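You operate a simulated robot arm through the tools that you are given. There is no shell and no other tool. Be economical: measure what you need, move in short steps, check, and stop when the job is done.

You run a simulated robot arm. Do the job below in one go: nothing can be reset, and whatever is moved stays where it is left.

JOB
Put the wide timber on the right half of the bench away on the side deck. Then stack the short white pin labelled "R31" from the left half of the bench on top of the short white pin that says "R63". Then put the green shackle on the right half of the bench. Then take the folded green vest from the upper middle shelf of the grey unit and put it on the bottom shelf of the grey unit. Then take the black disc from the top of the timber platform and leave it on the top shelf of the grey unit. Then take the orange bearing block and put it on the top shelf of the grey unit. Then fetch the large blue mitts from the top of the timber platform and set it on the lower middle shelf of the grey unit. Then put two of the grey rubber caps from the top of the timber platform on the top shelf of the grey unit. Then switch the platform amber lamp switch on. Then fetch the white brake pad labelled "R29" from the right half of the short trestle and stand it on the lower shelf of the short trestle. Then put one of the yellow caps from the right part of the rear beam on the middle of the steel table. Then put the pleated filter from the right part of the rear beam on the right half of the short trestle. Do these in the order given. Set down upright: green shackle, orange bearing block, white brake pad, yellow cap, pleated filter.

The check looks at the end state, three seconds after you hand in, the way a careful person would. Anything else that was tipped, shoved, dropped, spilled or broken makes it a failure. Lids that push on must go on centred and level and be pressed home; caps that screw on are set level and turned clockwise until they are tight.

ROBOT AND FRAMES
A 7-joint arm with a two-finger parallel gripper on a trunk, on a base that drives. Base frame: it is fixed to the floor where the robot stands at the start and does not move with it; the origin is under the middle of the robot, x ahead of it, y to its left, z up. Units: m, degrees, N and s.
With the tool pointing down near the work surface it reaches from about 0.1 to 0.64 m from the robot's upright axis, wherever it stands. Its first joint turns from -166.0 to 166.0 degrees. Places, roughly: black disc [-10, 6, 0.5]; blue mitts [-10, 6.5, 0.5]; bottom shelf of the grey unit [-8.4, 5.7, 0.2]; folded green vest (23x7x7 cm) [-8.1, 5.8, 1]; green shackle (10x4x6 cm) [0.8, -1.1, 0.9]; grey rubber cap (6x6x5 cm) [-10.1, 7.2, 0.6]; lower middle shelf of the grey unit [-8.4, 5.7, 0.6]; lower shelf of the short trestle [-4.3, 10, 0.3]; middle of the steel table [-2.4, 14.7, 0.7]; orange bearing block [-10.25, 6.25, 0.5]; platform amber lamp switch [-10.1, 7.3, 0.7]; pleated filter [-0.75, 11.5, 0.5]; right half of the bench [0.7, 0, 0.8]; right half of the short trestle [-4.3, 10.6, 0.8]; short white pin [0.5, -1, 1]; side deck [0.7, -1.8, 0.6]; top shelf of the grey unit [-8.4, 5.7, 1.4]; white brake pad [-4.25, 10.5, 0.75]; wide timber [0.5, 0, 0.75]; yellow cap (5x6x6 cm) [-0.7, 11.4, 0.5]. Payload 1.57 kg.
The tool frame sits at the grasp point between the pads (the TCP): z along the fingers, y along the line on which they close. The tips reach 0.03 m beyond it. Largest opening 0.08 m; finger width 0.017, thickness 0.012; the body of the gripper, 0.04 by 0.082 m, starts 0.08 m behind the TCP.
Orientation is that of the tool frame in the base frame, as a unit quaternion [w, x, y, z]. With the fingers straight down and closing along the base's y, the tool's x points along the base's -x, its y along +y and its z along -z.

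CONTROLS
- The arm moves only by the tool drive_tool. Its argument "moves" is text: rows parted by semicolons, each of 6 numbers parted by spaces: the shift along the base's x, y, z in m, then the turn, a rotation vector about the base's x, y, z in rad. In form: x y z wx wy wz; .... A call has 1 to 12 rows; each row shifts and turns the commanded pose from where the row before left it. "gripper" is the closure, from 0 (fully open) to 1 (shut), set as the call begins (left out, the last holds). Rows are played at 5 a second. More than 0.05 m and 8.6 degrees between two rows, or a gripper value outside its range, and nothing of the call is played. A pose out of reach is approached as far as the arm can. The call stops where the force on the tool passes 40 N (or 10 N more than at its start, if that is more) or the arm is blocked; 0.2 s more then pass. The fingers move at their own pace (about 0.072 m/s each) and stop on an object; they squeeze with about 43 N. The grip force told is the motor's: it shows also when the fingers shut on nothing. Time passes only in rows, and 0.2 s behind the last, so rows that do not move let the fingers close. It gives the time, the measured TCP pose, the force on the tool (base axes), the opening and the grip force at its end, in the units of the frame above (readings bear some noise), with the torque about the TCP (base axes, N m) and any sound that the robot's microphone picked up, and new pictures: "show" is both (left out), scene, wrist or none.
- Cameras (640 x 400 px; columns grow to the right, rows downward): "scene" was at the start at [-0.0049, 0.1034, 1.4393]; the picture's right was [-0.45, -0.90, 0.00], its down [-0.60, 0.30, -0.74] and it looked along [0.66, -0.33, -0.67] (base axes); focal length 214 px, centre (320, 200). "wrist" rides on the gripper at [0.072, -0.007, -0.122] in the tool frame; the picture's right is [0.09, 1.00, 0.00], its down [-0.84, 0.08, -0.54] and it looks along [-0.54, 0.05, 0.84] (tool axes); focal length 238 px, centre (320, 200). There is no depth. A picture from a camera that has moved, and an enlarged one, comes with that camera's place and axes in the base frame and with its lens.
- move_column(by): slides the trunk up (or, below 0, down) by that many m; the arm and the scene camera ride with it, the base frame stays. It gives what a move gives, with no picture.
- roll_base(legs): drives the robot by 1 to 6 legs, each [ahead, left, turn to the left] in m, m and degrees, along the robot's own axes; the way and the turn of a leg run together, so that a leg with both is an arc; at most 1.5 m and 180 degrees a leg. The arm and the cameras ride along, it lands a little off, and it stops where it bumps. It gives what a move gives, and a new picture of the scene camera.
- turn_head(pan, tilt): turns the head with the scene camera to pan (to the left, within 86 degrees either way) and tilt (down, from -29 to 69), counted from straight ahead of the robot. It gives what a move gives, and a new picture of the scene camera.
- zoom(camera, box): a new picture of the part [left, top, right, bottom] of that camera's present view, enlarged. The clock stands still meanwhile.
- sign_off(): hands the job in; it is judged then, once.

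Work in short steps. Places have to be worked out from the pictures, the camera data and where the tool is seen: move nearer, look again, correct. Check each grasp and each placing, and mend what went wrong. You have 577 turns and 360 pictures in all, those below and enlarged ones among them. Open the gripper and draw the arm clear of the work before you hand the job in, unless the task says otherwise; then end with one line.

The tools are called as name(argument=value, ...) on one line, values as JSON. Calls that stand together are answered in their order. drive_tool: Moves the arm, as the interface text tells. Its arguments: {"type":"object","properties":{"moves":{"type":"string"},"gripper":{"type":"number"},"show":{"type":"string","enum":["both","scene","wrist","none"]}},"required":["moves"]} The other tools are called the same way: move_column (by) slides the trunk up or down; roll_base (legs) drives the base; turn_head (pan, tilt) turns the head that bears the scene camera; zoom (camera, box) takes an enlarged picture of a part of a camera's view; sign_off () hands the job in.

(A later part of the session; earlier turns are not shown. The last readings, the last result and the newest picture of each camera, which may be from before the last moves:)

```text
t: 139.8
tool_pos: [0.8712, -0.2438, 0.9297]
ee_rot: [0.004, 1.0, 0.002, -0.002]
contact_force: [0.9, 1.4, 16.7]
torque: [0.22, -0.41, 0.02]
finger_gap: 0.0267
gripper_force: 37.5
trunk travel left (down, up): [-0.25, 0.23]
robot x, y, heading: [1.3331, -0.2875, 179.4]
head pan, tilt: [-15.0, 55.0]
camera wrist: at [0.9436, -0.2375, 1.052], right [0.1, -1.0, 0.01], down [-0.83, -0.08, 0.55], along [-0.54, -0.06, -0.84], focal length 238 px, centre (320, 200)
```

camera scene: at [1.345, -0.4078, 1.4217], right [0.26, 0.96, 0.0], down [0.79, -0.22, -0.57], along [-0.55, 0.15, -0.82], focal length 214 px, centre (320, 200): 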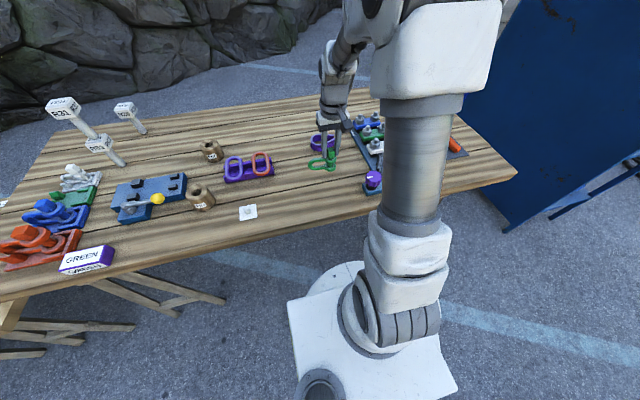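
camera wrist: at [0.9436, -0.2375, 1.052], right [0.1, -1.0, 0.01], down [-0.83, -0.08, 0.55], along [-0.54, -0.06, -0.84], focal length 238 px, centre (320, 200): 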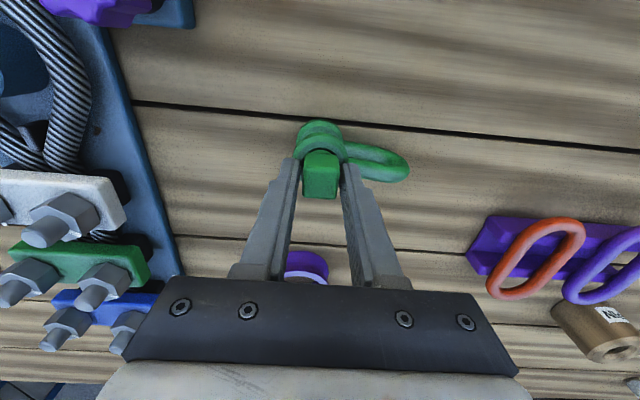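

In contact on the bench (≈17–20 N). I release gently and rise.

drive_tool(moves="0 0 0.002 0 0 0;0 0 0 0 0 0;0 0 0 0 0 0", gripper=0.4, show="none")

drive_tool(moves="0 0 0.02 0 0 0;0 0 0.04 0 0 0;0 0 0.04 0 0 0;0 0 0 0 0 0", show="wrist")

```text
t: 140.6
tool_pos: [0.8717, -0.245, 0.9298]
ee_rot: [0.003, 1.0, 0.002, 0.0]
contact_force: [-0.6, 0.4, 3.6]
torque: [-0.06, 0.05, -0.03]
finger_gap: 0.0475
gripper_force: 0.1
trunk travel left (down, up): [-0.25, 0.23]
robot x, y, heading: [1.3361, -0.2874, 179.8]
head pan, tilt: [-15.0, 55.0]
```

```text
t: 141.6
tool_pos: [0.8699, -0.2456, 1.0305]
ee_rot: [0.003, 1.0, 0.002, 0.001]
contact_force: [0.2, -0.1, -0.8]
torque: [0.0, -0.01, 0.0]
finger_gap: 0.0482
gripper_force: 0.1
trunk travel left (down, up): [-0.25, 0.23]
robot x, y, heading: [1.3362, -0.2903, 179.7]
head pan, tilt: [-15.0, 55.0]
camera wrist: at [0.9423, -0.238, 1.1525], right [0.1, -1.0, 0.01], down [-0.84, -0.08, 0.54], along [-0.54, -0.06, -0.84], focal length 238 px, centre (320, 200)
```

wrist: 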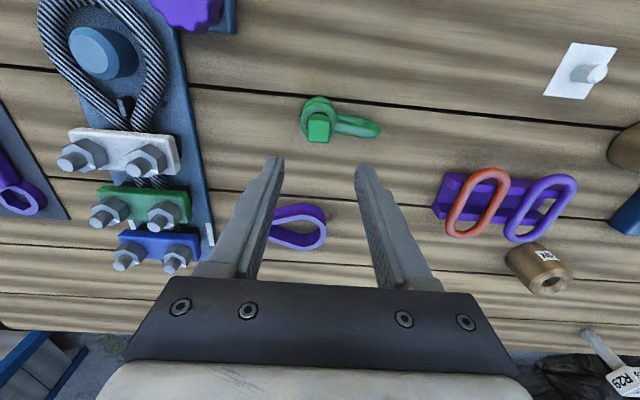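

Shackle stands upright. Now I retract and head back through the gap toward the grey unit.

drive_tool(moves="0.02 0 0.04 0 0 0;0.04 0 0.04 0 0 0;0.05 0 0.04 0 0 0;0.05 0 0.04 0 0 0;0.04 0 0.04 0 0 0", gripper=0, show="none")

roll_base(legs=[[-0.1, 0, 0], [0, -1.04, 0.2]])

turn_head(pan=0, tilt=35)

```text
refused: row 2 steps farther than a row can; nothing moved
```

```text
t: 150.7
tool_pos: [0.9798, 0.8021, 1.0309]
ee_rot: [0.003, 1.0, 0.0, 0.0]
contact_force: [-0.4, -0.4, 0.6]
torque: [0.0, -0.02, 0.0]
finger_gap: 0.048
gripper_force: 0.0
trunk travel left (down, up): [-0.25, 0.23]
robot x, y, heading: [1.4443, 0.7566, 179.6]
head pan, tilt: [-15.0, 55.0]
camera scene: at [1.4541, 0.6365, 1.4217], right [0.27, 0.96, 0.0], down [0.79, -0.22, -0.57], along [-0.55, 0.15, -0.82], focal length 214 px, centre (320, 200)
```

scene: 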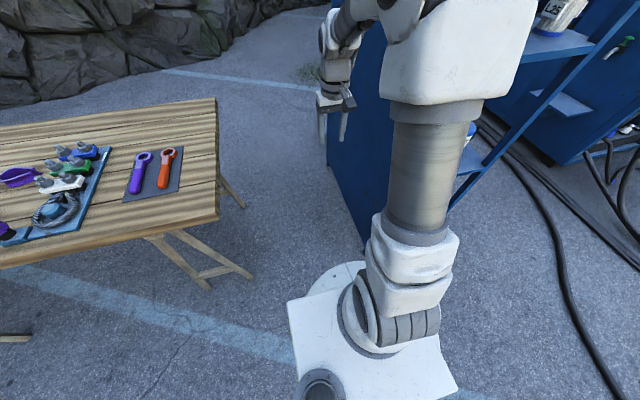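

```text
t: 151.5
tool_pos: [0.9787, 0.8031, 1.0295]
ee_rot: [0.004, 1.0, -0.002, 0.0]
contact_force: [0.4, 0.4, -0.2]
torque: [0.0, -0.04, 0.04]
finger_gap: 0.0479
gripper_force: 0.1
trunk travel left (down, up): [-0.25, 0.23]
robot x, y, heading: [1.4444, 0.7551, 179.4]
head pan, tilt: [0.0, 35.0]
camera scene: at [1.4355, 0.6182, 1.4499], right [0.01, 1.0, 0.0], down [0.57, -0.01, -0.82], along [-0.82, 0.01, -0.57], focal length 214 px, centre (320, 200)
```

scene: 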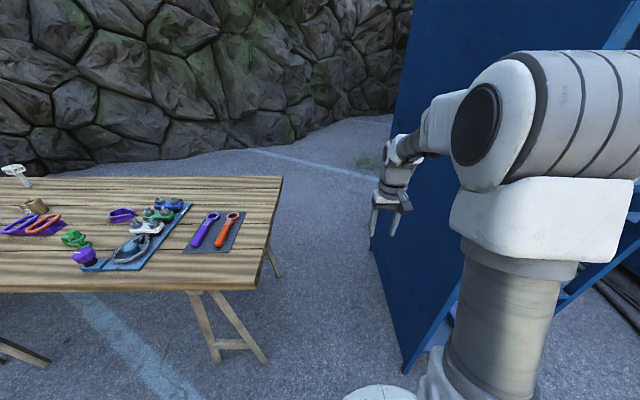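

The retraction was refused, but the drive went clear of everything (tray and knob untouched). I retract properly now.

drive_tool(moves="0.02 0 0.04 0 0 0;0.03 -0.01 0.035 0 0 0;0.03 -0.01 0.035 0 0 0;0.03 -0.01 0.035 0 0 0;0.03 -0.01 0.035 0 0 0;0.03 -0.01 0.03 0 0 0;0.03 0 0.02 0 0 0", gripper=0, show="none")

roll_base(legs=[[1.45, 0, 0]])

turn_head(pan=-20, tilt=15)

```text
t: 153.1
tool_pos: [1.1812, 0.7496, 1.2594]
ee_rot: [0.004, 1.0, -0.001, 0.0]
contact_force: [-0.3, 0.3, -0.2]
torque: [-0.01, -0.03, -0.03]
finger_gap: 0.08
gripper_force: 0.1
trunk travel left (down, up): [-0.25, 0.23]
robot x, y, heading: [1.446, 0.7557, 179.4]
head pan, tilt: [0.0, 35.0]
```

```text
t: 157.0
tool_pos: [0.8641, 0.7408, 1.2587]
ee_rot: [0.004, 1.0, -0.001, 0.0]
contact_force: [0.2, 0.9, -0.6]
torque: [-0.04, 0.01, 0.03]
finger_gap: 0.0798
gripper_force: 0.0
trunk travel left (down, up): [-0.25, 0.23]
robot x, y, heading: [1.1275, 0.7501, 179.4]
head pan, tilt: [0.0, 35.0]
stopped in leg 1: the robot was blocked; the commanded pose is now the measured one
camera scene: at [1.1181, 0.6091, 1.45], right [0.01, 1.0, 0.0], down [0.57, -0.01, -0.82], along [-0.82, 0.01, -0.57], focal length 214 px, centre (320, 200)
```

scene: 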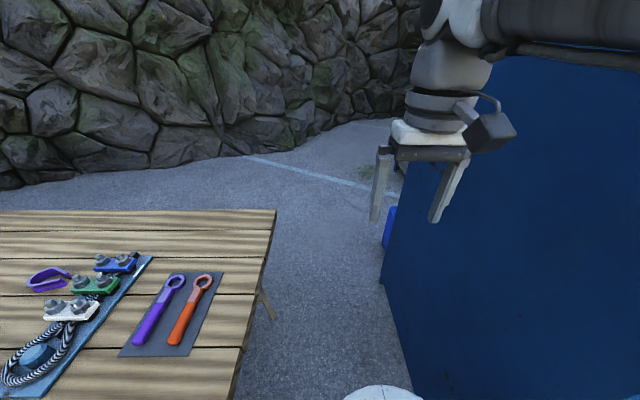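

```text
t: 157.8
tool_pos: [0.8645, 0.7394, 1.2595]
ee_rot: [0.003, 1.0, 0.0, 0.0]
contact_force: [0.4, 0.2, 1.1]
torque: [0.0, 0.0, 0.01]
finger_gap: 0.0797
gripper_force: 0.2
trunk travel left (down, up): [-0.25, 0.23]
robot x, y, heading: [1.1227, 0.7506, 179.5]
head pan, tilt: [-20.0, 15.0]
camera scene: at [1.1184, 0.6403, 1.4817], right [0.34, 0.94, 0.0], down [0.25, -0.09, -0.97], along [-0.91, 0.33, -0.26], focal length 214 px, centre (320, 200)
```

scene: 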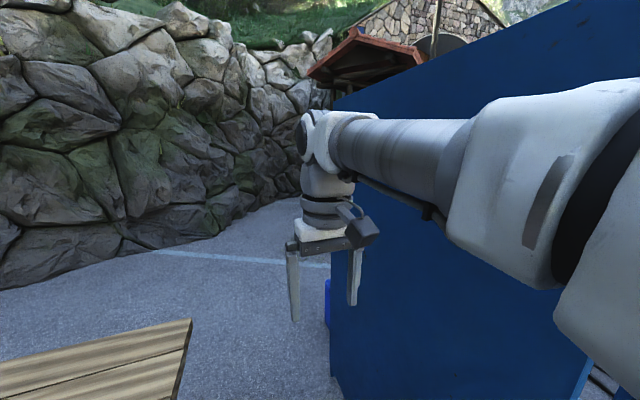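

Something (likely the arm's elbow on the cabinet side) blocked at the opening. I'll back off, turn round, and pass in reverse exactly as I came in.

roll_base(legs=[[-0.4, 0, 0], [0, 0, -179.5]])

turn_head(pan=0, tilt=60)

```text
t: 170.8
tool_pos: [1.7881, 0.7596, 1.2593]
ee_rot: [-0.001, -0.016, 1.0, 0.003]
contact_force: [0.0, -0.1, 0.4]
torque: [0.02, 0.03, 0.03]
finger_gap: 0.0801
gripper_force: 0.0
trunk travel left (down, up): [-0.25, 0.23]
robot x, y, heading: [1.525, 0.7438, 1.3]
head pan, tilt: [-20.0, 15.0]
camera scene: at [1.5305, 0.8529, 1.4822], right [-0.31, -0.95, 0.0], down [-0.24, 0.08, -0.97], along [0.92, -0.3, -0.26], focal length 214 px, centre (320, 200)
```

scene: 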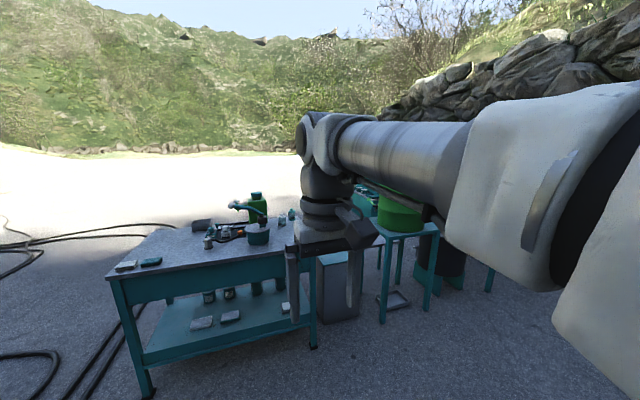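

```text
t: 171.9
tool_pos: [1.7876, 0.7605, 1.2587]
ee_rot: [-0.001, -0.016, 1.0, 0.002]
contact_force: [0.2, 0.3, 0.1]
torque: [-0.01, 0.03, -0.01]
finger_gap: 0.08
gripper_force: 0.1
trunk travel left (down, up): [-0.25, 0.23]
robot x, y, heading: [1.5248, 0.7459, 1.3]
head pan, tilt: [0.0, 60.0]
camera scene: at [1.5085, 0.8837, 1.4157], right [0.02, -1.0, 0.0], down [-0.87, -0.02, -0.5], along [0.5, 0.01, -0.87], focal length 214 px, centre (320, 200)
```

scene: 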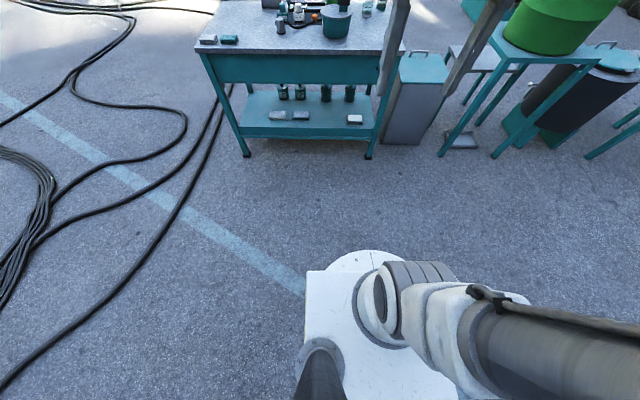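

roll_base(legs=[[0, -0.04, -1.3], [-1.2, 0, 0]])

turn_head(pan=-40, tilt=45)

```text
t: 180.5
tool_pos: [0.6049, 0.7088, 1.2594]
ee_rot: [0.0, -0.013, 1.0, 0.004]
contact_force: [0.2, 1.1, -0.8]
torque: [0.0, 0.0, 0.01]
finger_gap: 0.0802
gripper_force: 0.0
trunk travel left (down, up): [-0.25, 0.23]
robot x, y, heading: [0.3418, 0.6997, 1.0]
head pan, tilt: [0.0, 60.0]
camera scene: at [0.3266, 0.8343, 1.4157], right [0.02, -1.0, 0.0], down [-0.87, -0.02, -0.5], along [0.5, 0.01, -0.87], focal length 214 px, centre (320, 200)
```

scene: 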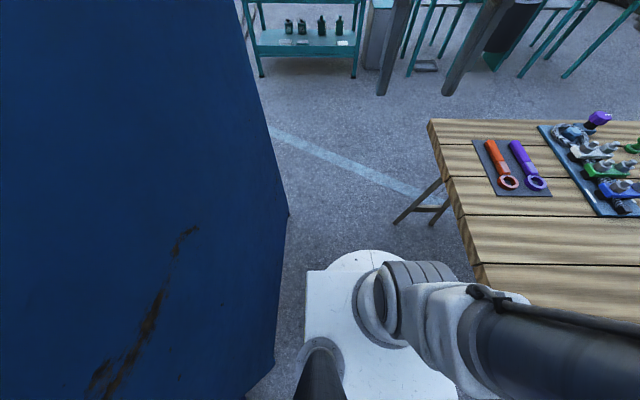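

```text
t: 181.5
tool_pos: [0.6049, 0.7082, 1.2587]
ee_rot: [-0.001, -0.011, 1.0, 0.004]
contact_force: [-0.1, -0.6, 0.3]
torque: [-0.01, -0.01, -0.01]
finger_gap: 0.08
gripper_force: 0.0
trunk travel left (down, up): [-0.25, 0.23]
robot x, y, heading: [0.3428, 0.6947, 0.9]
head pan, tilt: [-40.0, 45.0]
camera scene: at [0.3319, 0.8134, 1.425], right [-0.26, -0.96, 0.0], down [-0.76, 0.21, -0.61], along [0.59, -0.16, -0.79], focal length 214 px, centre (320, 200)
```

scene: 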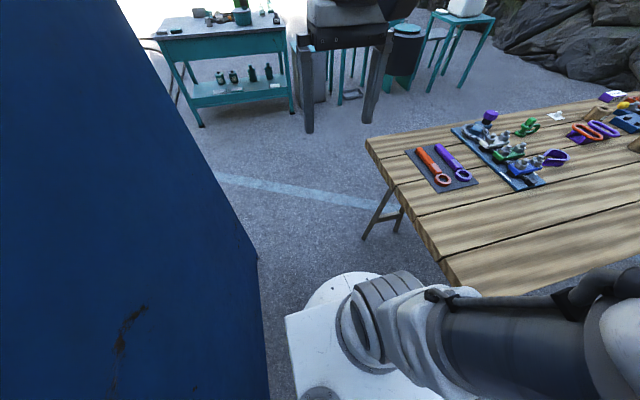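

roll_base(legs=[[-0.9, -0.1, 0], [0, 0, 140]])

turn_head(pan=0, tilt=15)

```text
t: 195.7
tool_pos: [-0.7746, 0.7397, 1.2581]
ee_rot: [0.004, 0.943, -0.333, -0.001]
contact_force: [0.1, -0.8, 0.2]
torque: [-0.02, -0.03, 0.02]
finger_gap: 0.0797
gripper_force: 0.1
trunk travel left (down, up): [-0.25, 0.23]
robot x, y, heading: [-0.5644, 0.5783, 140.8]
head pan, tilt: [-40.0, 45.0]
camera scene: at [-0.6362, 0.4883, 1.4322], right [0.83, 0.56, 0.0], down [0.41, -0.61, -0.68], along [-0.38, 0.56, -0.73], focal length 214 px, centre (320, 200)
```

scene: 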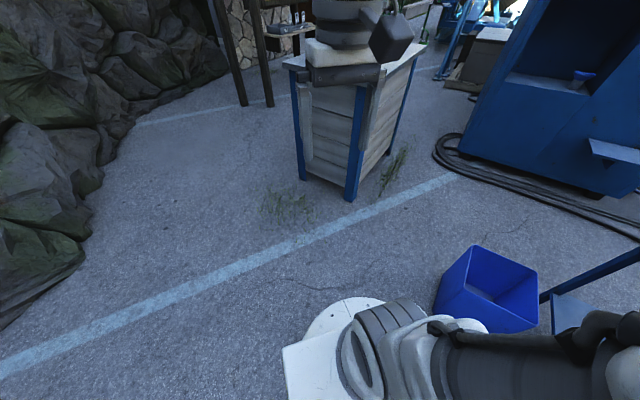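

```text
t: 196.7
tool_pos: [-0.776, 0.7408, 1.2583]
ee_rot: [0.004, 0.943, -0.332, -0.001]
contact_force: [-0.7, 0.0, 0.0]
torque: [-0.01, -0.03, 0.05]
finger_gap: 0.08
gripper_force: 0.1
trunk travel left (down, up): [-0.25, 0.23]
robot x, y, heading: [-0.5694, 0.5798, 140.9]
head pan, tilt: [0.0, 15.0]
camera scene: at [-0.664, 0.4815, 1.4819], right [0.63, 0.77, 0.0], down [0.2, -0.16, -0.97], along [-0.75, 0.61, -0.26], focal length 214 px, centre (320, 200)
```

scene: 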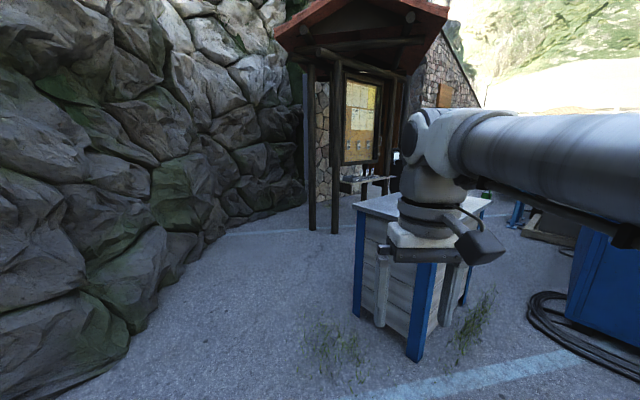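

turn_head(pan=-35, tilt=12)

```text
t: 197.8
tool_pos: [-0.7758, 0.7399, 1.2597]
ee_rot: [0.004, 0.943, -0.334, -0.002]
contact_force: [-0.1, 0.0, -0.7]
torque: [0.03, -0.01, 0.0]
finger_gap: 0.0799
gripper_force: 0.2
trunk travel left (down, up): [-0.25, 0.23]
robot x, y, heading: [-0.565, 0.5785, 140.8]
head pan, tilt: [-35.0, 12.0]
camera scene: at [-0.6379, 0.5034, 1.4854], right [0.87, 0.49, 0.0], down [0.11, -0.19, -0.97], along [-0.48, 0.85, -0.22], focal length 214 px, centre (320, 200)
```

scene: 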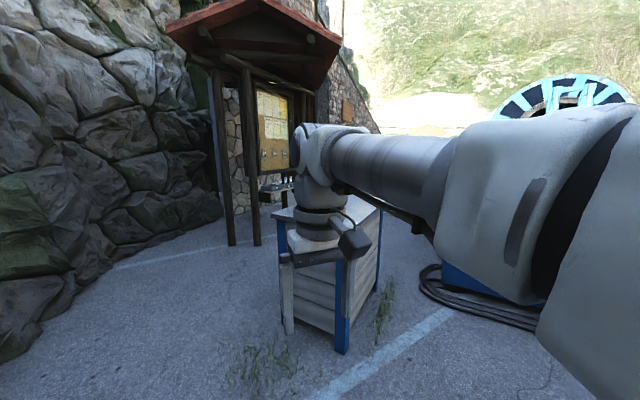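

I'll pass on the kiosk side of the crate: toward (-2.4,1.4) first, then up past the kiosk.

roll_base(legs=[[0, 0, 15], [1.0, 0, 0], [1.0, 0, 0], [0, 0, -60]])

turn_head(pan=35, tilt=15)

```text
t: 215.6
tool_pos: [-2.4249, 1.6381, 1.2601]
ee_rot: [0.002, 0.749, -0.662, -0.004]
contact_force: [-1.0, 1.1, -0.7]
torque: [0.0, -0.03, 0.01]
finger_gap: 0.0801
gripper_force: 0.1
trunk travel left (down, up): [-0.25, 0.23]
robot x, y, heading: [-2.3831, 1.3797, 96.7]
head pan, tilt: [-35.0, 12.0]
camera scene: at [-2.4743, 1.3656, 1.5021], right [0.9, -0.43, 0.0], down [-0.02, -0.04, -1.0], along [0.43, 0.9, -0.04], focal length 214 px, centre (320, 200)
```

scene: 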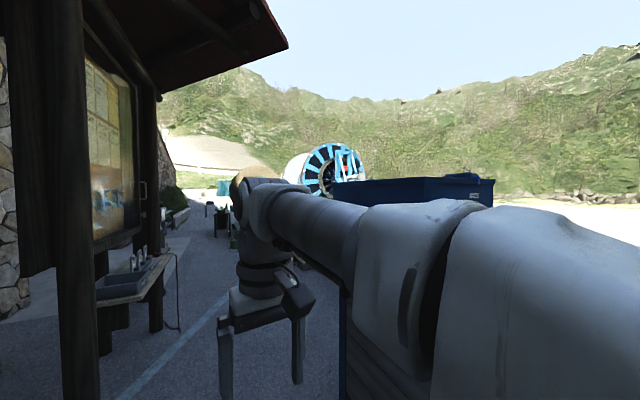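

```text
t: 217.0
tool_pos: [-2.4239, 1.6394, 1.2602]
ee_rot: [0.003, 0.749, -0.663, -0.004]
contact_force: [-0.7, 0.1, 0.1]
torque: [0.02, 0.02, 0.01]
finger_gap: 0.0799
gripper_force: 0.0
trunk travel left (down, up): [-0.25, 0.23]
robot x, y, heading: [-2.3819, 1.3798, 96.7]
head pan, tilt: [35.0, 15.0]
camera scene: at [-2.5753, 1.3532, 1.482], right [0.75, 0.66, 0.0], down [0.17, -0.19, -0.97], along [-0.64, 0.72, -0.26], focal length 214 px, centre (320, 200)
```

scene: 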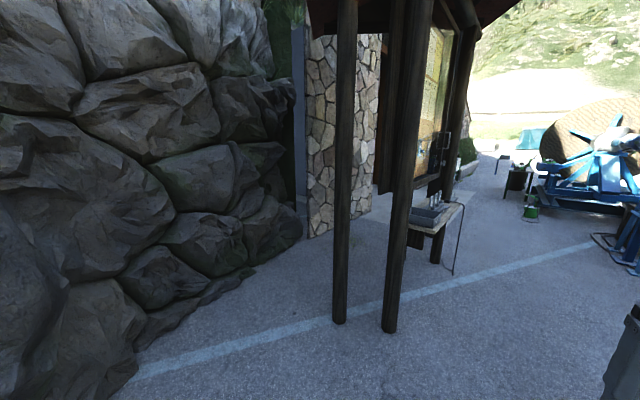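

roll_base(legs=[[0, -0.1, -6.7], [1.5, 0, 0], [1.5, 0, 0], [0, 0, 50]])

turn_head(pan=0, tilt=15)

```text
t: 240.6
tool_pos: [-2.389, 4.5877, 1.2587]
ee_rot: [0.004, 0.931, -0.365, -0.003]
contact_force: [0.5, -0.1, -0.7]
torque: [-0.03, 0.0, 0.0]
finger_gap: 0.0798
gripper_force: 0.1
trunk travel left (down, up): [-0.25, 0.23]
robot x, y, heading: [-2.1914, 4.4167, 136.8]
head pan, tilt: [35.0, 15.0]
camera scene: at [-2.3196, 4.272, 1.482], right [0.14, 0.99, 0.0], down [0.26, -0.04, -0.97], along [-0.96, 0.14, -0.26], focal length 214 px, centre (320, 200)
```

scene: 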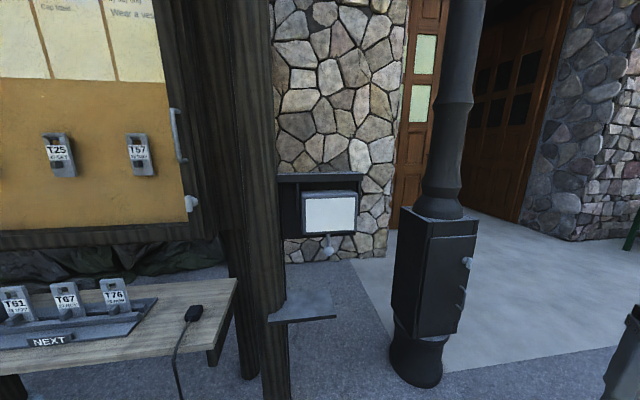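

```text
t: 241.6
tool_pos: [-2.3883, 4.5871, 1.2605]
ee_rot: [0.003, 0.931, -0.365, -0.003]
contact_force: [0.2, -0.4, 0.1]
torque: [0.0, 0.0, 0.01]
finger_gap: 0.08
gripper_force: 0.1
trunk travel left (down, up): [-0.25, 0.23]
robot x, y, heading: [-2.1899, 4.4139, 136.9]
head pan, tilt: [0.0, 15.0]
camera scene: at [-2.2954, 4.3226, 1.482], right [0.68, 0.73, 0.0], down [0.19, -0.18, -0.97], along [-0.71, 0.66, -0.26], focal length 214 px, centre (320, 200)
```

scene: 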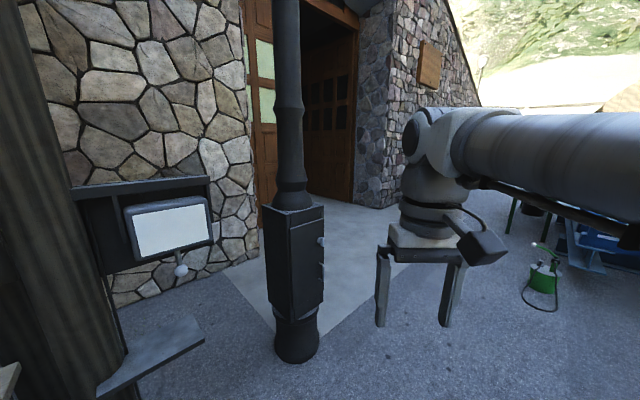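

The grey unit seems to be inside the stone building with the open wide door. I go around the lamp post, then face the doorway.

roll_base(legs=[[0, 0, -27], [1.0, 0, 0], [1.0, 0, 0], [0, 0, 70]])

turn_head(pan=20, tilt=15)

```text
t: 260.7
tool_pos: [-3.1459, 6.2553, 1.2599]
ee_rot: [0.005, 1.0, 0.011, -0.002]
contact_force: [0.5, -0.6, -0.3]
torque: [-0.04, -0.04, 0.0]
finger_gap: 0.0802
gripper_force: 0.0
trunk travel left (down, up): [-0.25, 0.23]
robot x, y, heading: [-2.8866, 6.2684, -179.1]
head pan, tilt: [0.0, 15.0]
camera scene: at [-2.8951, 6.1295, 1.482], right [-0.02, 1.0, 0.0], down [0.26, 0.0, -0.97], along [-0.97, -0.02, -0.26], focal length 214 px, centre (320, 200)
```

scene: 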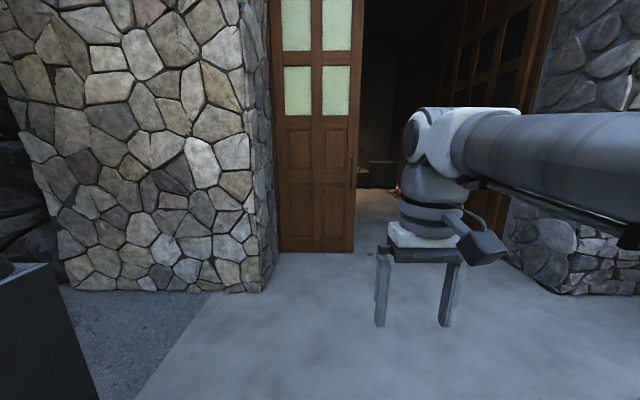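

```text
t: 261.5
tool_pos: [-3.1462, 6.256, 1.2606]
ee_rot: [0.004, 1.0, 0.011, -0.001]
contact_force: [0.4, -0.5, -0.7]
torque: [0.0, 0.0, -0.03]
finger_gap: 0.0798
gripper_force: 0.0
trunk travel left (down, up): [-0.25, 0.23]
robot x, y, heading: [-2.8834, 6.2695, -179.1]
head pan, tilt: [20.0, 15.0]
camera scene: at [-2.889, 6.0977, 1.482], right [-0.36, 0.93, 0.0], down [0.24, 0.09, -0.97], along [-0.9, -0.34, -0.26], focal length 214 px, centre (320, 200)
```

scene: 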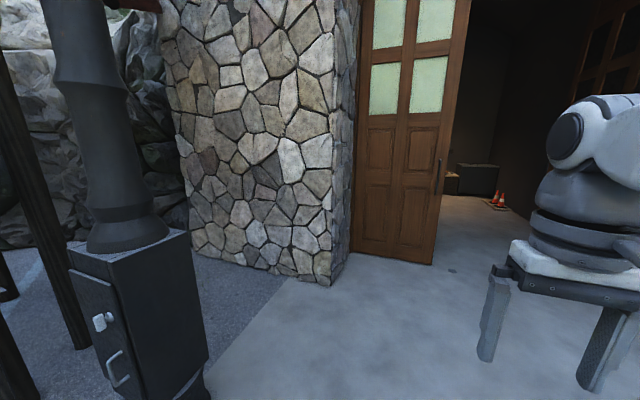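

The left leaf ends at y≈6.56; the opening is to its right. I slide right to y≈7.3 and look in.

roll_base(legs=[[0.8, -1.05, -0.9]])

turn_head(pan=15, tilt=20)

```text
t: 269.6
tool_pos: [-3.9608, 7.3047, 1.2612]
ee_rot: [0.005, 1.0, -0.003, -0.002]
contact_force: [-0.2, 0.7, 0.0]
torque: [0.0, -0.01, -0.03]
finger_gap: 0.08
gripper_force: 0.1
trunk travel left (down, up): [-0.25, 0.23]
robot x, y, heading: [-3.6994, 7.3102, 179.3]
head pan, tilt: [20.0, 15.0]
camera scene: at [-3.7066, 7.1407, 1.482], right [-0.33, 0.94, 0.0], down [0.24, 0.09, -0.97], along [-0.91, -0.32, -0.26], focal length 214 px, centre (320, 200)
```

scene: 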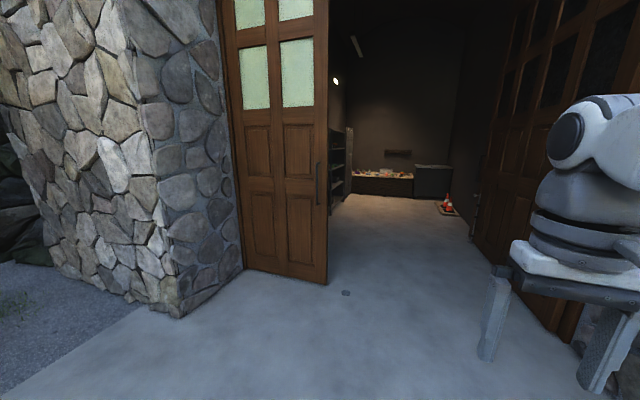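

```text
t: 270.3
tool_pos: [-3.9596, 7.3042, 1.2612]
ee_rot: [0.005, 1.0, -0.003, -0.001]
contact_force: [0.6, 0.3, -0.9]
torque: [0.0, 0.01, 0.01]
finger_gap: 0.0798
gripper_force: 0.0
trunk travel left (down, up): [-0.25, 0.23]
robot x, y, heading: [-3.6991, 7.3125, 179.4]
head pan, tilt: [15.0, 20.0]
camera scene: at [-3.7087, 7.1485, 1.4738], right [-0.25, 0.97, 0.0], down [0.33, 0.09, -0.94], along [-0.91, -0.23, -0.34], focal length 214 px, centre (320, 200)
```

scene: 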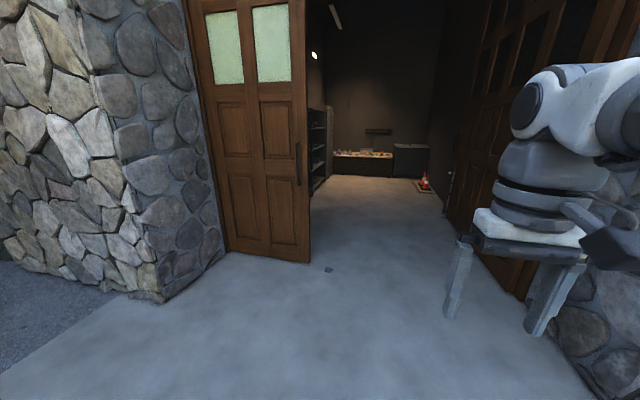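

The opening spans y≈6.6–8.5. I drive in.

roll_base(legs=[[1.5, -0.05, 0], [1.5, 0, 0]])

turn_head(pan=25, tilt=20)

```text
refused: leg 1 is longer than a leg can be; nothing moved
```

```text
t: 271.0
tool_pos: [-3.9602, 7.3053, 1.2595]
ee_rot: [0.004, 1.0, -0.003, -0.002]
contact_force: [-0.2, -0.2, -0.8]
torque: [-0.06, 0.02, 0.06]
finger_gap: 0.0803
gripper_force: 0.0
trunk travel left (down, up): [-0.25, 0.23]
robot x, y, heading: [-3.6998, 7.314, 179.4]
head pan, tilt: [25.0, 20.0]
camera scene: at [-3.7033, 7.1333, 1.4738], right [-0.41, 0.91, 0.0], down [0.31, 0.14, -0.94], along [-0.86, -0.39, -0.34], focal length 214 px, centre (320, 200)
```

scene: 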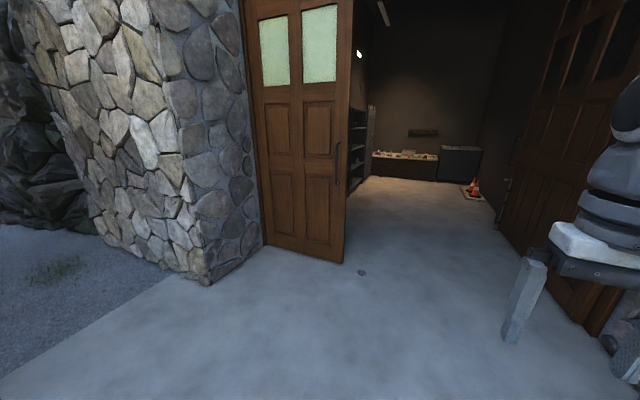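

roll_base(legs=[[1.4, 0, 0.6], [1.4, 0, 0], [0.4, 0, 0]])

turn_head(pan=40, tilt=25)

```text
t: 292.0
tool_pos: [-7.1634, 7.2561, 1.2595]
ee_rot: [0.004, 1.0, 0.013, -0.002]
contact_force: [-0.5, 0.4, 0.5]
torque: [-0.04, -0.06, -0.02]
finger_gap: 0.0799
gripper_force: 0.0
trunk travel left (down, up): [-0.25, 0.23]
robot x, y, heading: [-6.8991, 7.2721, -178.8]
head pan, tilt: [25.0, 20.0]
camera scene: at [-6.9017, 7.0922, 1.4738], right [-0.44, 0.9, 0.0], down [0.31, 0.15, -0.94], along [-0.84, -0.41, -0.34], focal length 214 px, centre (320, 200)
```

scene: 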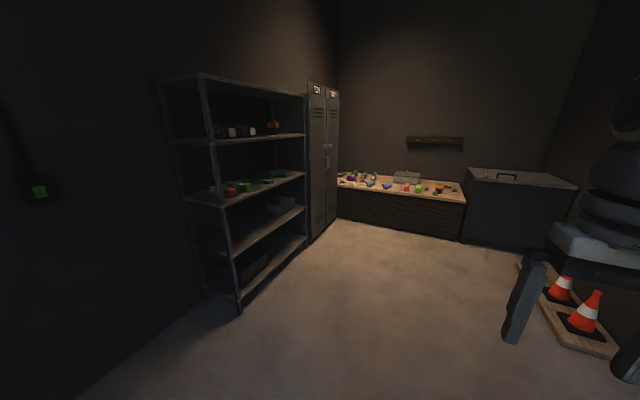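

```text
t: 292.8
tool_pos: [-7.1633, 7.2567, 1.2599]
ee_rot: [0.004, 1.0, 0.013, -0.002]
contact_force: [0.1, 0.0, -0.1]
torque: [0.0, -0.02, -0.01]
finger_gap: 0.0801
gripper_force: 0.0
trunk travel left (down, up): [-0.25, 0.23]
robot x, y, heading: [-6.9016, 7.2724, -178.8]
head pan, tilt: [40.0, 25.0]
camera scene: at [-6.8876, 7.0726, 1.4657], right [-0.66, 0.75, 0.0], down [0.32, 0.28, -0.91], along [-0.68, -0.6, -0.42], focal length 214 px, centre (320, 200)
```

scene: 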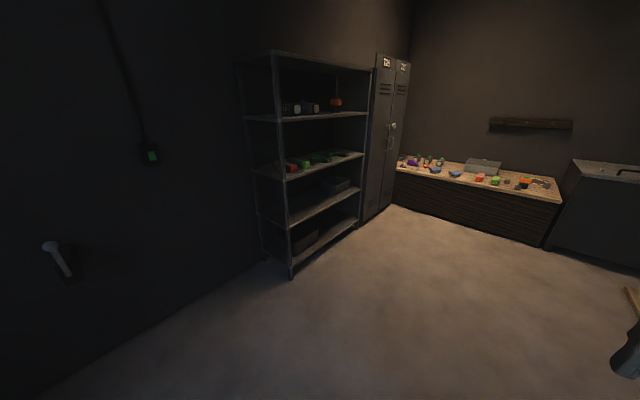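

The grey shelving unit stands along the left wall, front at y≈5.88, x from -9.0 to -7.84. I position the robot facing it.

roll_base(legs=[[0, 0, 88.8], [0, -1.2, 0], [0.6, 0, 0]])

turn_head(pan=0, tilt=20)

```text
t: 311.2
tool_pos: [-8.0728, 6.3854, 1.2597]
ee_rot: [0.005, 0.696, 0.718, 0.001]
contact_force: [0.5, 0.0, 0.5]
torque: [0.01, 0.01, 0.0]
finger_gap: 0.0796
gripper_force: 0.0
trunk travel left (down, up): [-0.25, 0.23]
robot x, y, heading: [-8.0886, 6.648, -88.6]
head pan, tilt: [40.0, 25.0]
camera scene: at [-7.8904, 6.6631, 1.4657], right [-0.75, -0.66, 0.0], down [-0.28, 0.32, -0.91], along [0.6, -0.68, -0.42], focal length 214 px, centre (320, 200)
```

scene: 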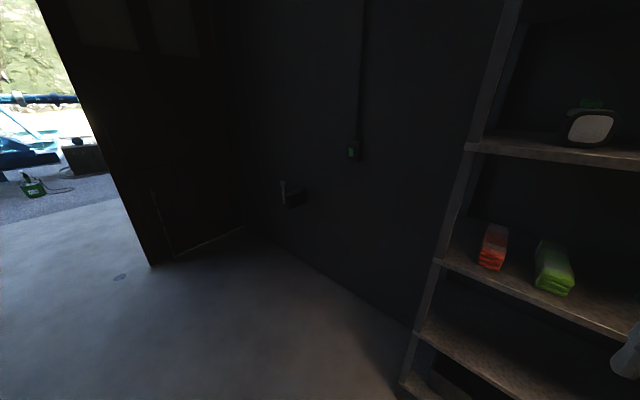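

```text
t: 312.2
tool_pos: [-8.0734, 6.3863, 1.2609]
ee_rot: [0.003, 0.696, 0.718, 0.003]
contact_force: [0.4, 0.0, 0.9]
torque: [0.02, -0.05, 0.03]
finger_gap: 0.0801
gripper_force: 0.0
trunk travel left (down, up): [-0.25, 0.23]
robot x, y, heading: [-8.0885, 6.6451, -88.4]
head pan, tilt: [0.0, 20.0]
camera scene: at [-7.9489, 6.639, 1.4738], right [-1.0, -0.03, 0.0], down [-0.01, 0.34, -0.94], along [0.03, -0.94, -0.34], focal length 214 px, centre (320, 200)
```

scene: 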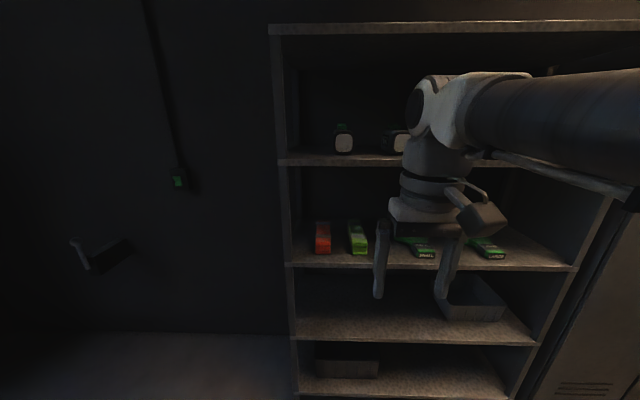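

zoom(camera="scene", box=[270, 100, 550, 280])

zoom(camera="scene", box=[280, 200, 440, 290])

```text
2.22 times, centred on (410, 190) of scene
camera zoom: at [-7.9489, 6.639, 1.4738], right [-1.0, -0.03, 0.0], down [-0.01, 0.34, -0.94], along [0.03, -0.94, -0.34], focal length 477 px, centre (120, 222)
```

zoom: 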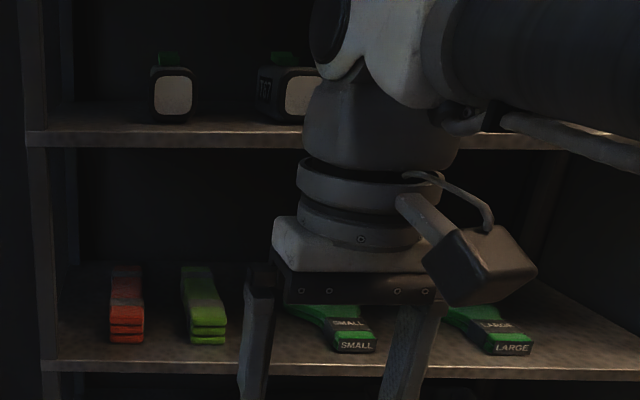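

```text
4.00 times, centred on (360, 245) of scene
camera zoom: at [-7.9489, 6.639, 1.4738], right [-1.0, -0.03, 0.0], down [-0.01, 0.34, -0.94], along [0.03, -0.94, -0.34], focal length 858 px, centre (160, 20)
```

zoom: 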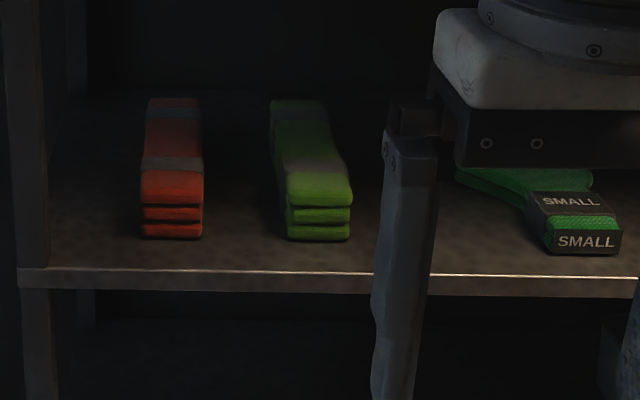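

The green folded vest is at x≈-8.09, front face y≈5.86, z 0.94–1.01. I'll need a horizontal tool with its camera on top, so first I yaw the tool by 180°.

drive_tool(moves="0 0.005 0 0 0 -0.15;0 0 0 0 0 -0.15;0 0 0 0 0 -0.15;0 0 0 0 0 -0.15;0 0 0 0 0 -0.15;0 0 0 0 0 -0.15;0 0 0 0 0 -0.15;0 0 0 0 0 -0.15;0 0 0 0 0 -0.15;0 0 0 0 0 -0.15;0 0 0 0 0 -0.15;0 0 0 0 0 -0.15", show="none")

drive_tool(moves="0 0 0 0 0 -0.15;0 0 0 0 0 -0.15;0 0 0 0 0 -0.15;0 0 0 0 0 -0.15;0 0 0 0 0 -0.15;0 0 0 0 0 -0.15;0 0 0 0 0 -0.15;0 0 0 0 0 -0.15;0 0 0 0 0 -0.142;0 0 0 0 0 0")

```text
t: 314.8
tool_pos: [-8.0791, 6.3859, 1.254]
ee_rot: [-0.009, 0.994, -0.105, 0.004]
contact_force: [0.2, -0.1, 0.4]
torque: [0.02, -0.02, -0.01]
finger_gap: 0.0799
gripper_force: 0.1
trunk travel left (down, up): [-0.25, 0.23]
robot x, y, heading: [-8.0901, 6.6475, -88.6]
head pan, tilt: [0.0, 20.0]
```

```text
t: 316.8
tool_pos: [-8.0446, 6.3798, 1.2447]
ee_rot: [-0.045, 0.788, -0.614, -0.009]
contact_force: [-0.4, 0.4, -0.4]
torque: [-0.02, -0.01, 0.0]
finger_gap: 0.0799
gripper_force: 0.0
trunk travel left (down, up): [-0.25, 0.23]
robot x, y, heading: [-8.0883, 6.6511, -88.4]
head pan, tilt: [0.0, 20.0]
stopped in row 9: the arm was blocked; the commanded pose is now the measured one
camera scene: at [-7.8997, 6.6544, 1.4782], right [-0.83, -0.56, 0.0], down [-0.17, 0.25, -0.95], along [0.53, -0.79, -0.3], focal length 214 px, centre (320, 200)
camera wrist: at [-8.0245, 6.3028, 1.3617], right [-0.94, -0.33, -0.07], down [-0.3, 0.75, 0.59], along [-0.15, 0.58, -0.8], focal length 238 px, centre (320, 200)
```

scene: 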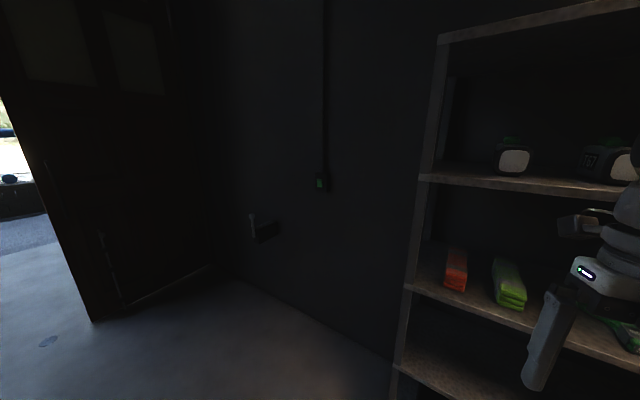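
wrist: 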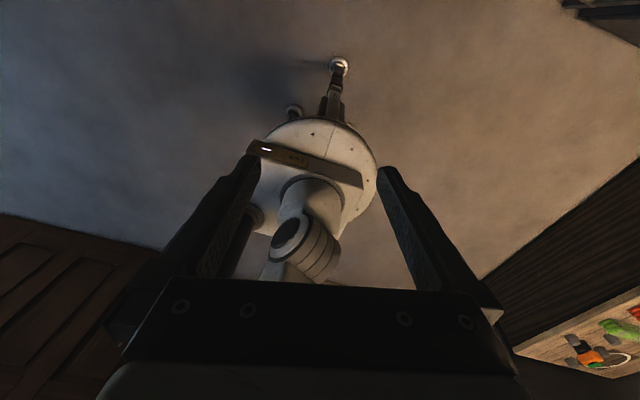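

The roll is limited, so I reverse it. Instead I'll use a ~45° forward pitch with the camera on the robot side, which keeps everything clear of the shelf edge.

drive_tool(moves="0 0 0 0 0 0.148;0 0 0 0 0 0.148;0 0 0 0 0 0.148;0 0 0 0 0 0.148;0 0 0 0 0 0.148;0 0 0 0 0 0.148;0 0 0 0 0 0.148;0 0 0 0 0 0.148;0 0 0 0 0 0.148;0 0 0 0 0 0.148", show="none")

drive_tool(moves="0 0 0 0 0 0.148;0 0 0 0 0 0.148;0 0 0 0 0 0.148;0 0 0 0 0 0.148;0 0 0 0 0 0.148;0 0 0 0 0 0.148;0 0 0 0 0 0.148;0 0 0 0 0 0.148;0 0 0 0 0 0.148;0 0 0 0 0 0.08;0 0 0 0 0 0", show="none")

```text
t: 319.0
tool_pos: [-8.0456, 6.3822, 1.2465]
ee_rot: [-0.021, 0.996, 0.075, -0.037]
contact_force: [-0.4, 1.0, 0.3]
torque: [0.01, 0.0, -0.02]
finger_gap: 0.0799
gripper_force: 0.1
trunk travel left (down, up): [-0.25, 0.23]
robot x, y, heading: [-8.0876, 6.6483, -88.6]
head pan, tilt: [0.0, 20.0]
```

```text
t: 321.4
tool_pos: [-8.0459, 6.3808, 1.2451]
ee_rot: [0.003, 0.711, 0.702, -0.044]
contact_force: [0.1, -0.5, -0.6]
torque: [0.0, 0.0, -0.05]
finger_gap: 0.0799
gripper_force: 0.1
trunk travel left (down, up): [-0.25, 0.23]
robot x, y, heading: [-8.0934, 6.6452, -88.5]
head pan, tilt: [0.0, 20.0]
```

Now I fix the small tilt, pitch the tool 45° forward, and drive the base 0.27 m closer.

drive_tool(moves="0 0.02 0 0 -0.058 0.014;0 0.01 0 -0.1438 0 0;0 0 0 -0.1438 0 0;0 0 0 -0.1438 0 0;0 0 0 -0.1438 0 0;0 0 0 -0.1438 0 0;0 0 0 0 0 0", show="none")

roll_base(legs=[[0.27, 0, -1.4]])

turn_head(pan=0, tilt=30)

```text
t: 323.0
tool_pos: [-8.0467, 6.4108, 1.2454]
ee_rot: [0.271, 0.653, 0.653, -0.271]
contact_force: [-1.0, 0.4, 0.2]
torque: [-0.01, 0.0, -0.02]
finger_gap: 0.0799
gripper_force: 0.1
trunk travel left (down, up): [-0.25, 0.23]
robot x, y, heading: [-8.0927, 6.6463, -88.6]
head pan, tilt: [0.0, 20.0]
```

```text
t: 325.4
tool_pos: [-8.0466, 6.1338, 1.2437]
ee_rot: [0.267, 0.662, 0.645, -0.274]
contact_force: [0.4, 0.3, 0.8]
torque: [0.02, 0.01, 0.02]
finger_gap: 0.08
gripper_force: 0.1
trunk travel left (down, up): [-0.25, 0.23]
robot x, y, heading: [-8.0854, 6.376, -89.6]
head pan, tilt: [0.0, 20.0]
camera scene: at [-7.9454, 6.3597, 1.4738], right [-1.0, 0.0, 0.0], down [0.0, 0.34, -0.94], along [0.0, -0.94, -0.34], focal length 214 px, centre (320, 200)
```

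scene: 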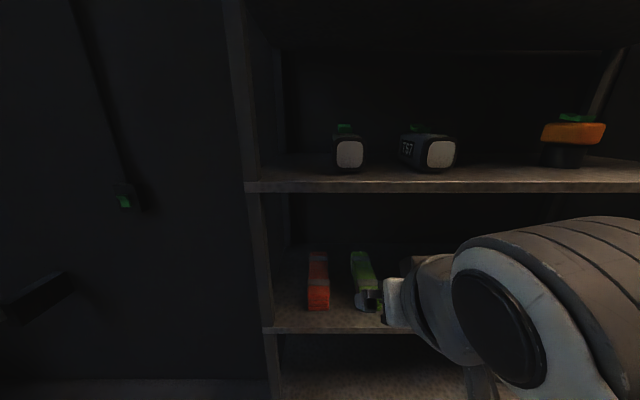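

```text
t: 326.1
tool_pos: [-8.0475, 6.1337, 1.2451]
ee_rot: [0.266, 0.662, 0.645, -0.274]
contact_force: [0.5, 0.7, 0.1]
torque: [-0.01, 0.01, 0.01]
finger_gap: 0.0798
gripper_force: 0.1
trunk travel left (down, up): [-0.25, 0.23]
robot x, y, heading: [-8.0863, 6.3741, -89.7]
head pan, tilt: [0.0, 30.0]
camera scene: at [-7.9454, 6.3623, 1.4578], right [-1.0, 0.0, 0.0], down [0.0, 0.5, -0.87], along [0.0, -0.87, -0.5], focal length 214 px, centre (320, 200)
```

scene: 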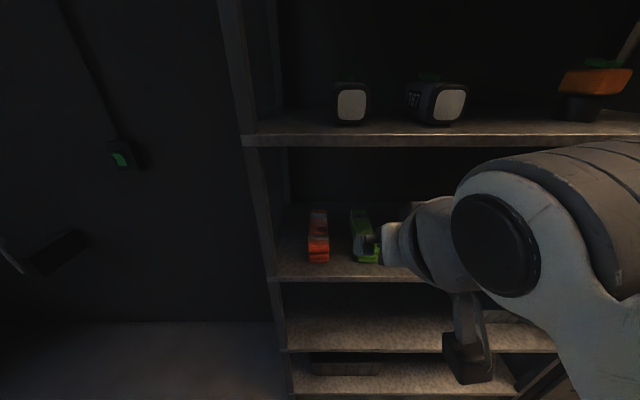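

drive_tool(moves="-0.01 0 -0.04 0 0 -0.012;-0.01 0 -0.04 0 0 -0.013;-0.01 -0.02 -0.03 0 0 0;-0.01 -0.02 -0.03 0 0 0;-0.004 -0.02 -0.02 0 0 0;0 0 0 0 0 0")

```text
t: 327.5
tool_pos: [-8.0898, 6.052, 1.1367]
ee_rot: [0.263, 0.67, 0.636, -0.277]
contact_force: [-0.3, -0.4, -1.0]
torque: [-0.05, -0.01, 0.05]
finger_gap: 0.0803
gripper_force: 0.1
out of reach, approached as far as the arm can: row 2, 3, 4, 5
trunk travel left (down, up): [-0.25, 0.23]
robot x, y, heading: [-8.0828, 6.3716, -90.0]
head pan, tilt: [0.0, 30.0]
camera scene: at [-7.9454, 6.3622, 1.4577], right [-1.0, 0.0, 0.0], down [0.0, 0.5, -0.87], along [0.0, -0.87, -0.5], focal length 214 px, centre (320, 200)
camera wrist: at [-8.0894, 6.188, 1.1725], right [1.0, 0.01, -0.06], down [0.07, -0.21, 0.97], along [0.0, -0.98, -0.21], focal length 238 px, centre (320, 200)
```

scene: 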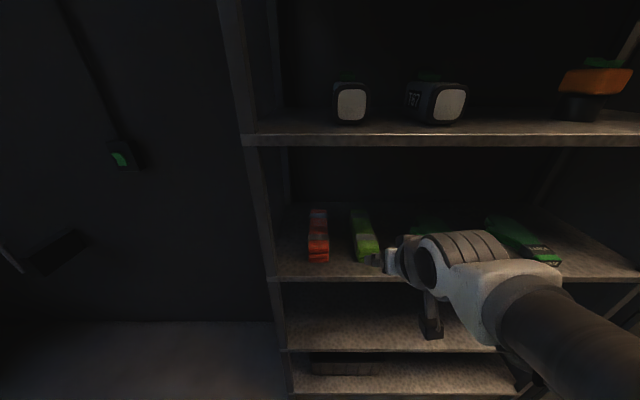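
wrist: 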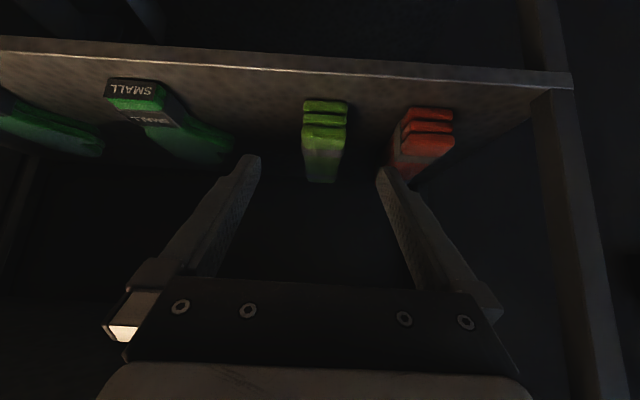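

The vest is straight ahead, centred at x≈-8.09. I go to just in front of it at z≈0.985.

drive_tool(moves="0 -0.03 -0.02 0 0 0;0 -0.03 -0.025 0 0 0;0 -0.03 -0.025 0 0 0;0 -0.03 -0.025 0 0 0;0 0 0 0 0 0")

```text
t: 328.7
tool_pos: [-8.0853, 5.9308, 1.0416]
ee_rot: [0.264, 0.669, 0.637, -0.277]
contact_force: [0.3, -0.2, -0.3]
torque: [-0.01, 0.02, -0.01]
finger_gap: 0.0797
gripper_force: 0.0
trunk travel left (down, up): [-0.25, 0.23]
robot x, y, heading: [-8.0827, 6.3751, -90.1]
head pan, tilt: [0.0, 30.0]
camera scene: at [-7.9451, 6.3622, 1.4577], right [-1.0, 0.0, 0.0], down [0.0, 0.5, -0.87], along [0.0, -0.87, -0.5], focal length 214 px, centre (320, 200)
camera wrist: at [-8.0849, 6.0667, 1.0788], right [1.0, 0.02, -0.06], down [0.07, -0.21, 0.97], along [0.0, -0.98, -0.21], focal length 238 px, centre (320, 200)
```

scene: 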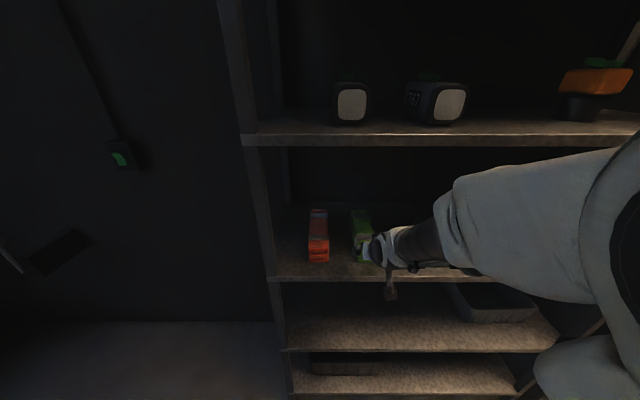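
wrist: 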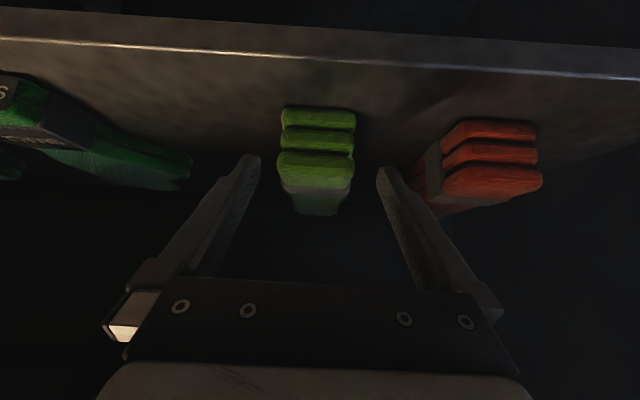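

Vest is 7 cm wide and centred within 2 mm. I lower to z 0.985 and advance with the fingers on both sides.

drive_tool(moves="-0.002 0 -0.028 0 0 0;0 0 -0.028 0 0 0;0 -0.025 0 0 0 0;0 -0.025 0 0 0 0;0 -0.025 0 0 0 0;0 0 0 0 0 0", show="wrist")

```text
t: 330.1
tool_pos: [-8.0901, 5.8563, 0.987]
ee_rot: [0.265, 0.669, 0.637, -0.279]
contact_force: [0.3, 10.4, 12.9]
torque: [0.09, -0.16, 0.12]
finger_gap: 0.0796
gripper_force: 0.1
trunk travel left (down, up): [-0.25, 0.23]
robot x, y, heading: [-8.0864, 6.3759, -90.0]
head pan, tilt: [0.0, 30.0]
camera wrist: at [-8.089, 5.9926, 1.0224], right [1.0, 0.02, -0.07], down [0.07, -0.21, 0.98], along [0.0, -0.98, -0.21], focal length 238 px, centre (320, 200)
```

wrist: 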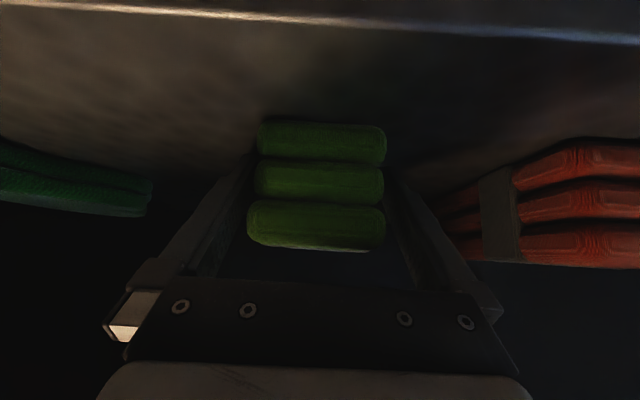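

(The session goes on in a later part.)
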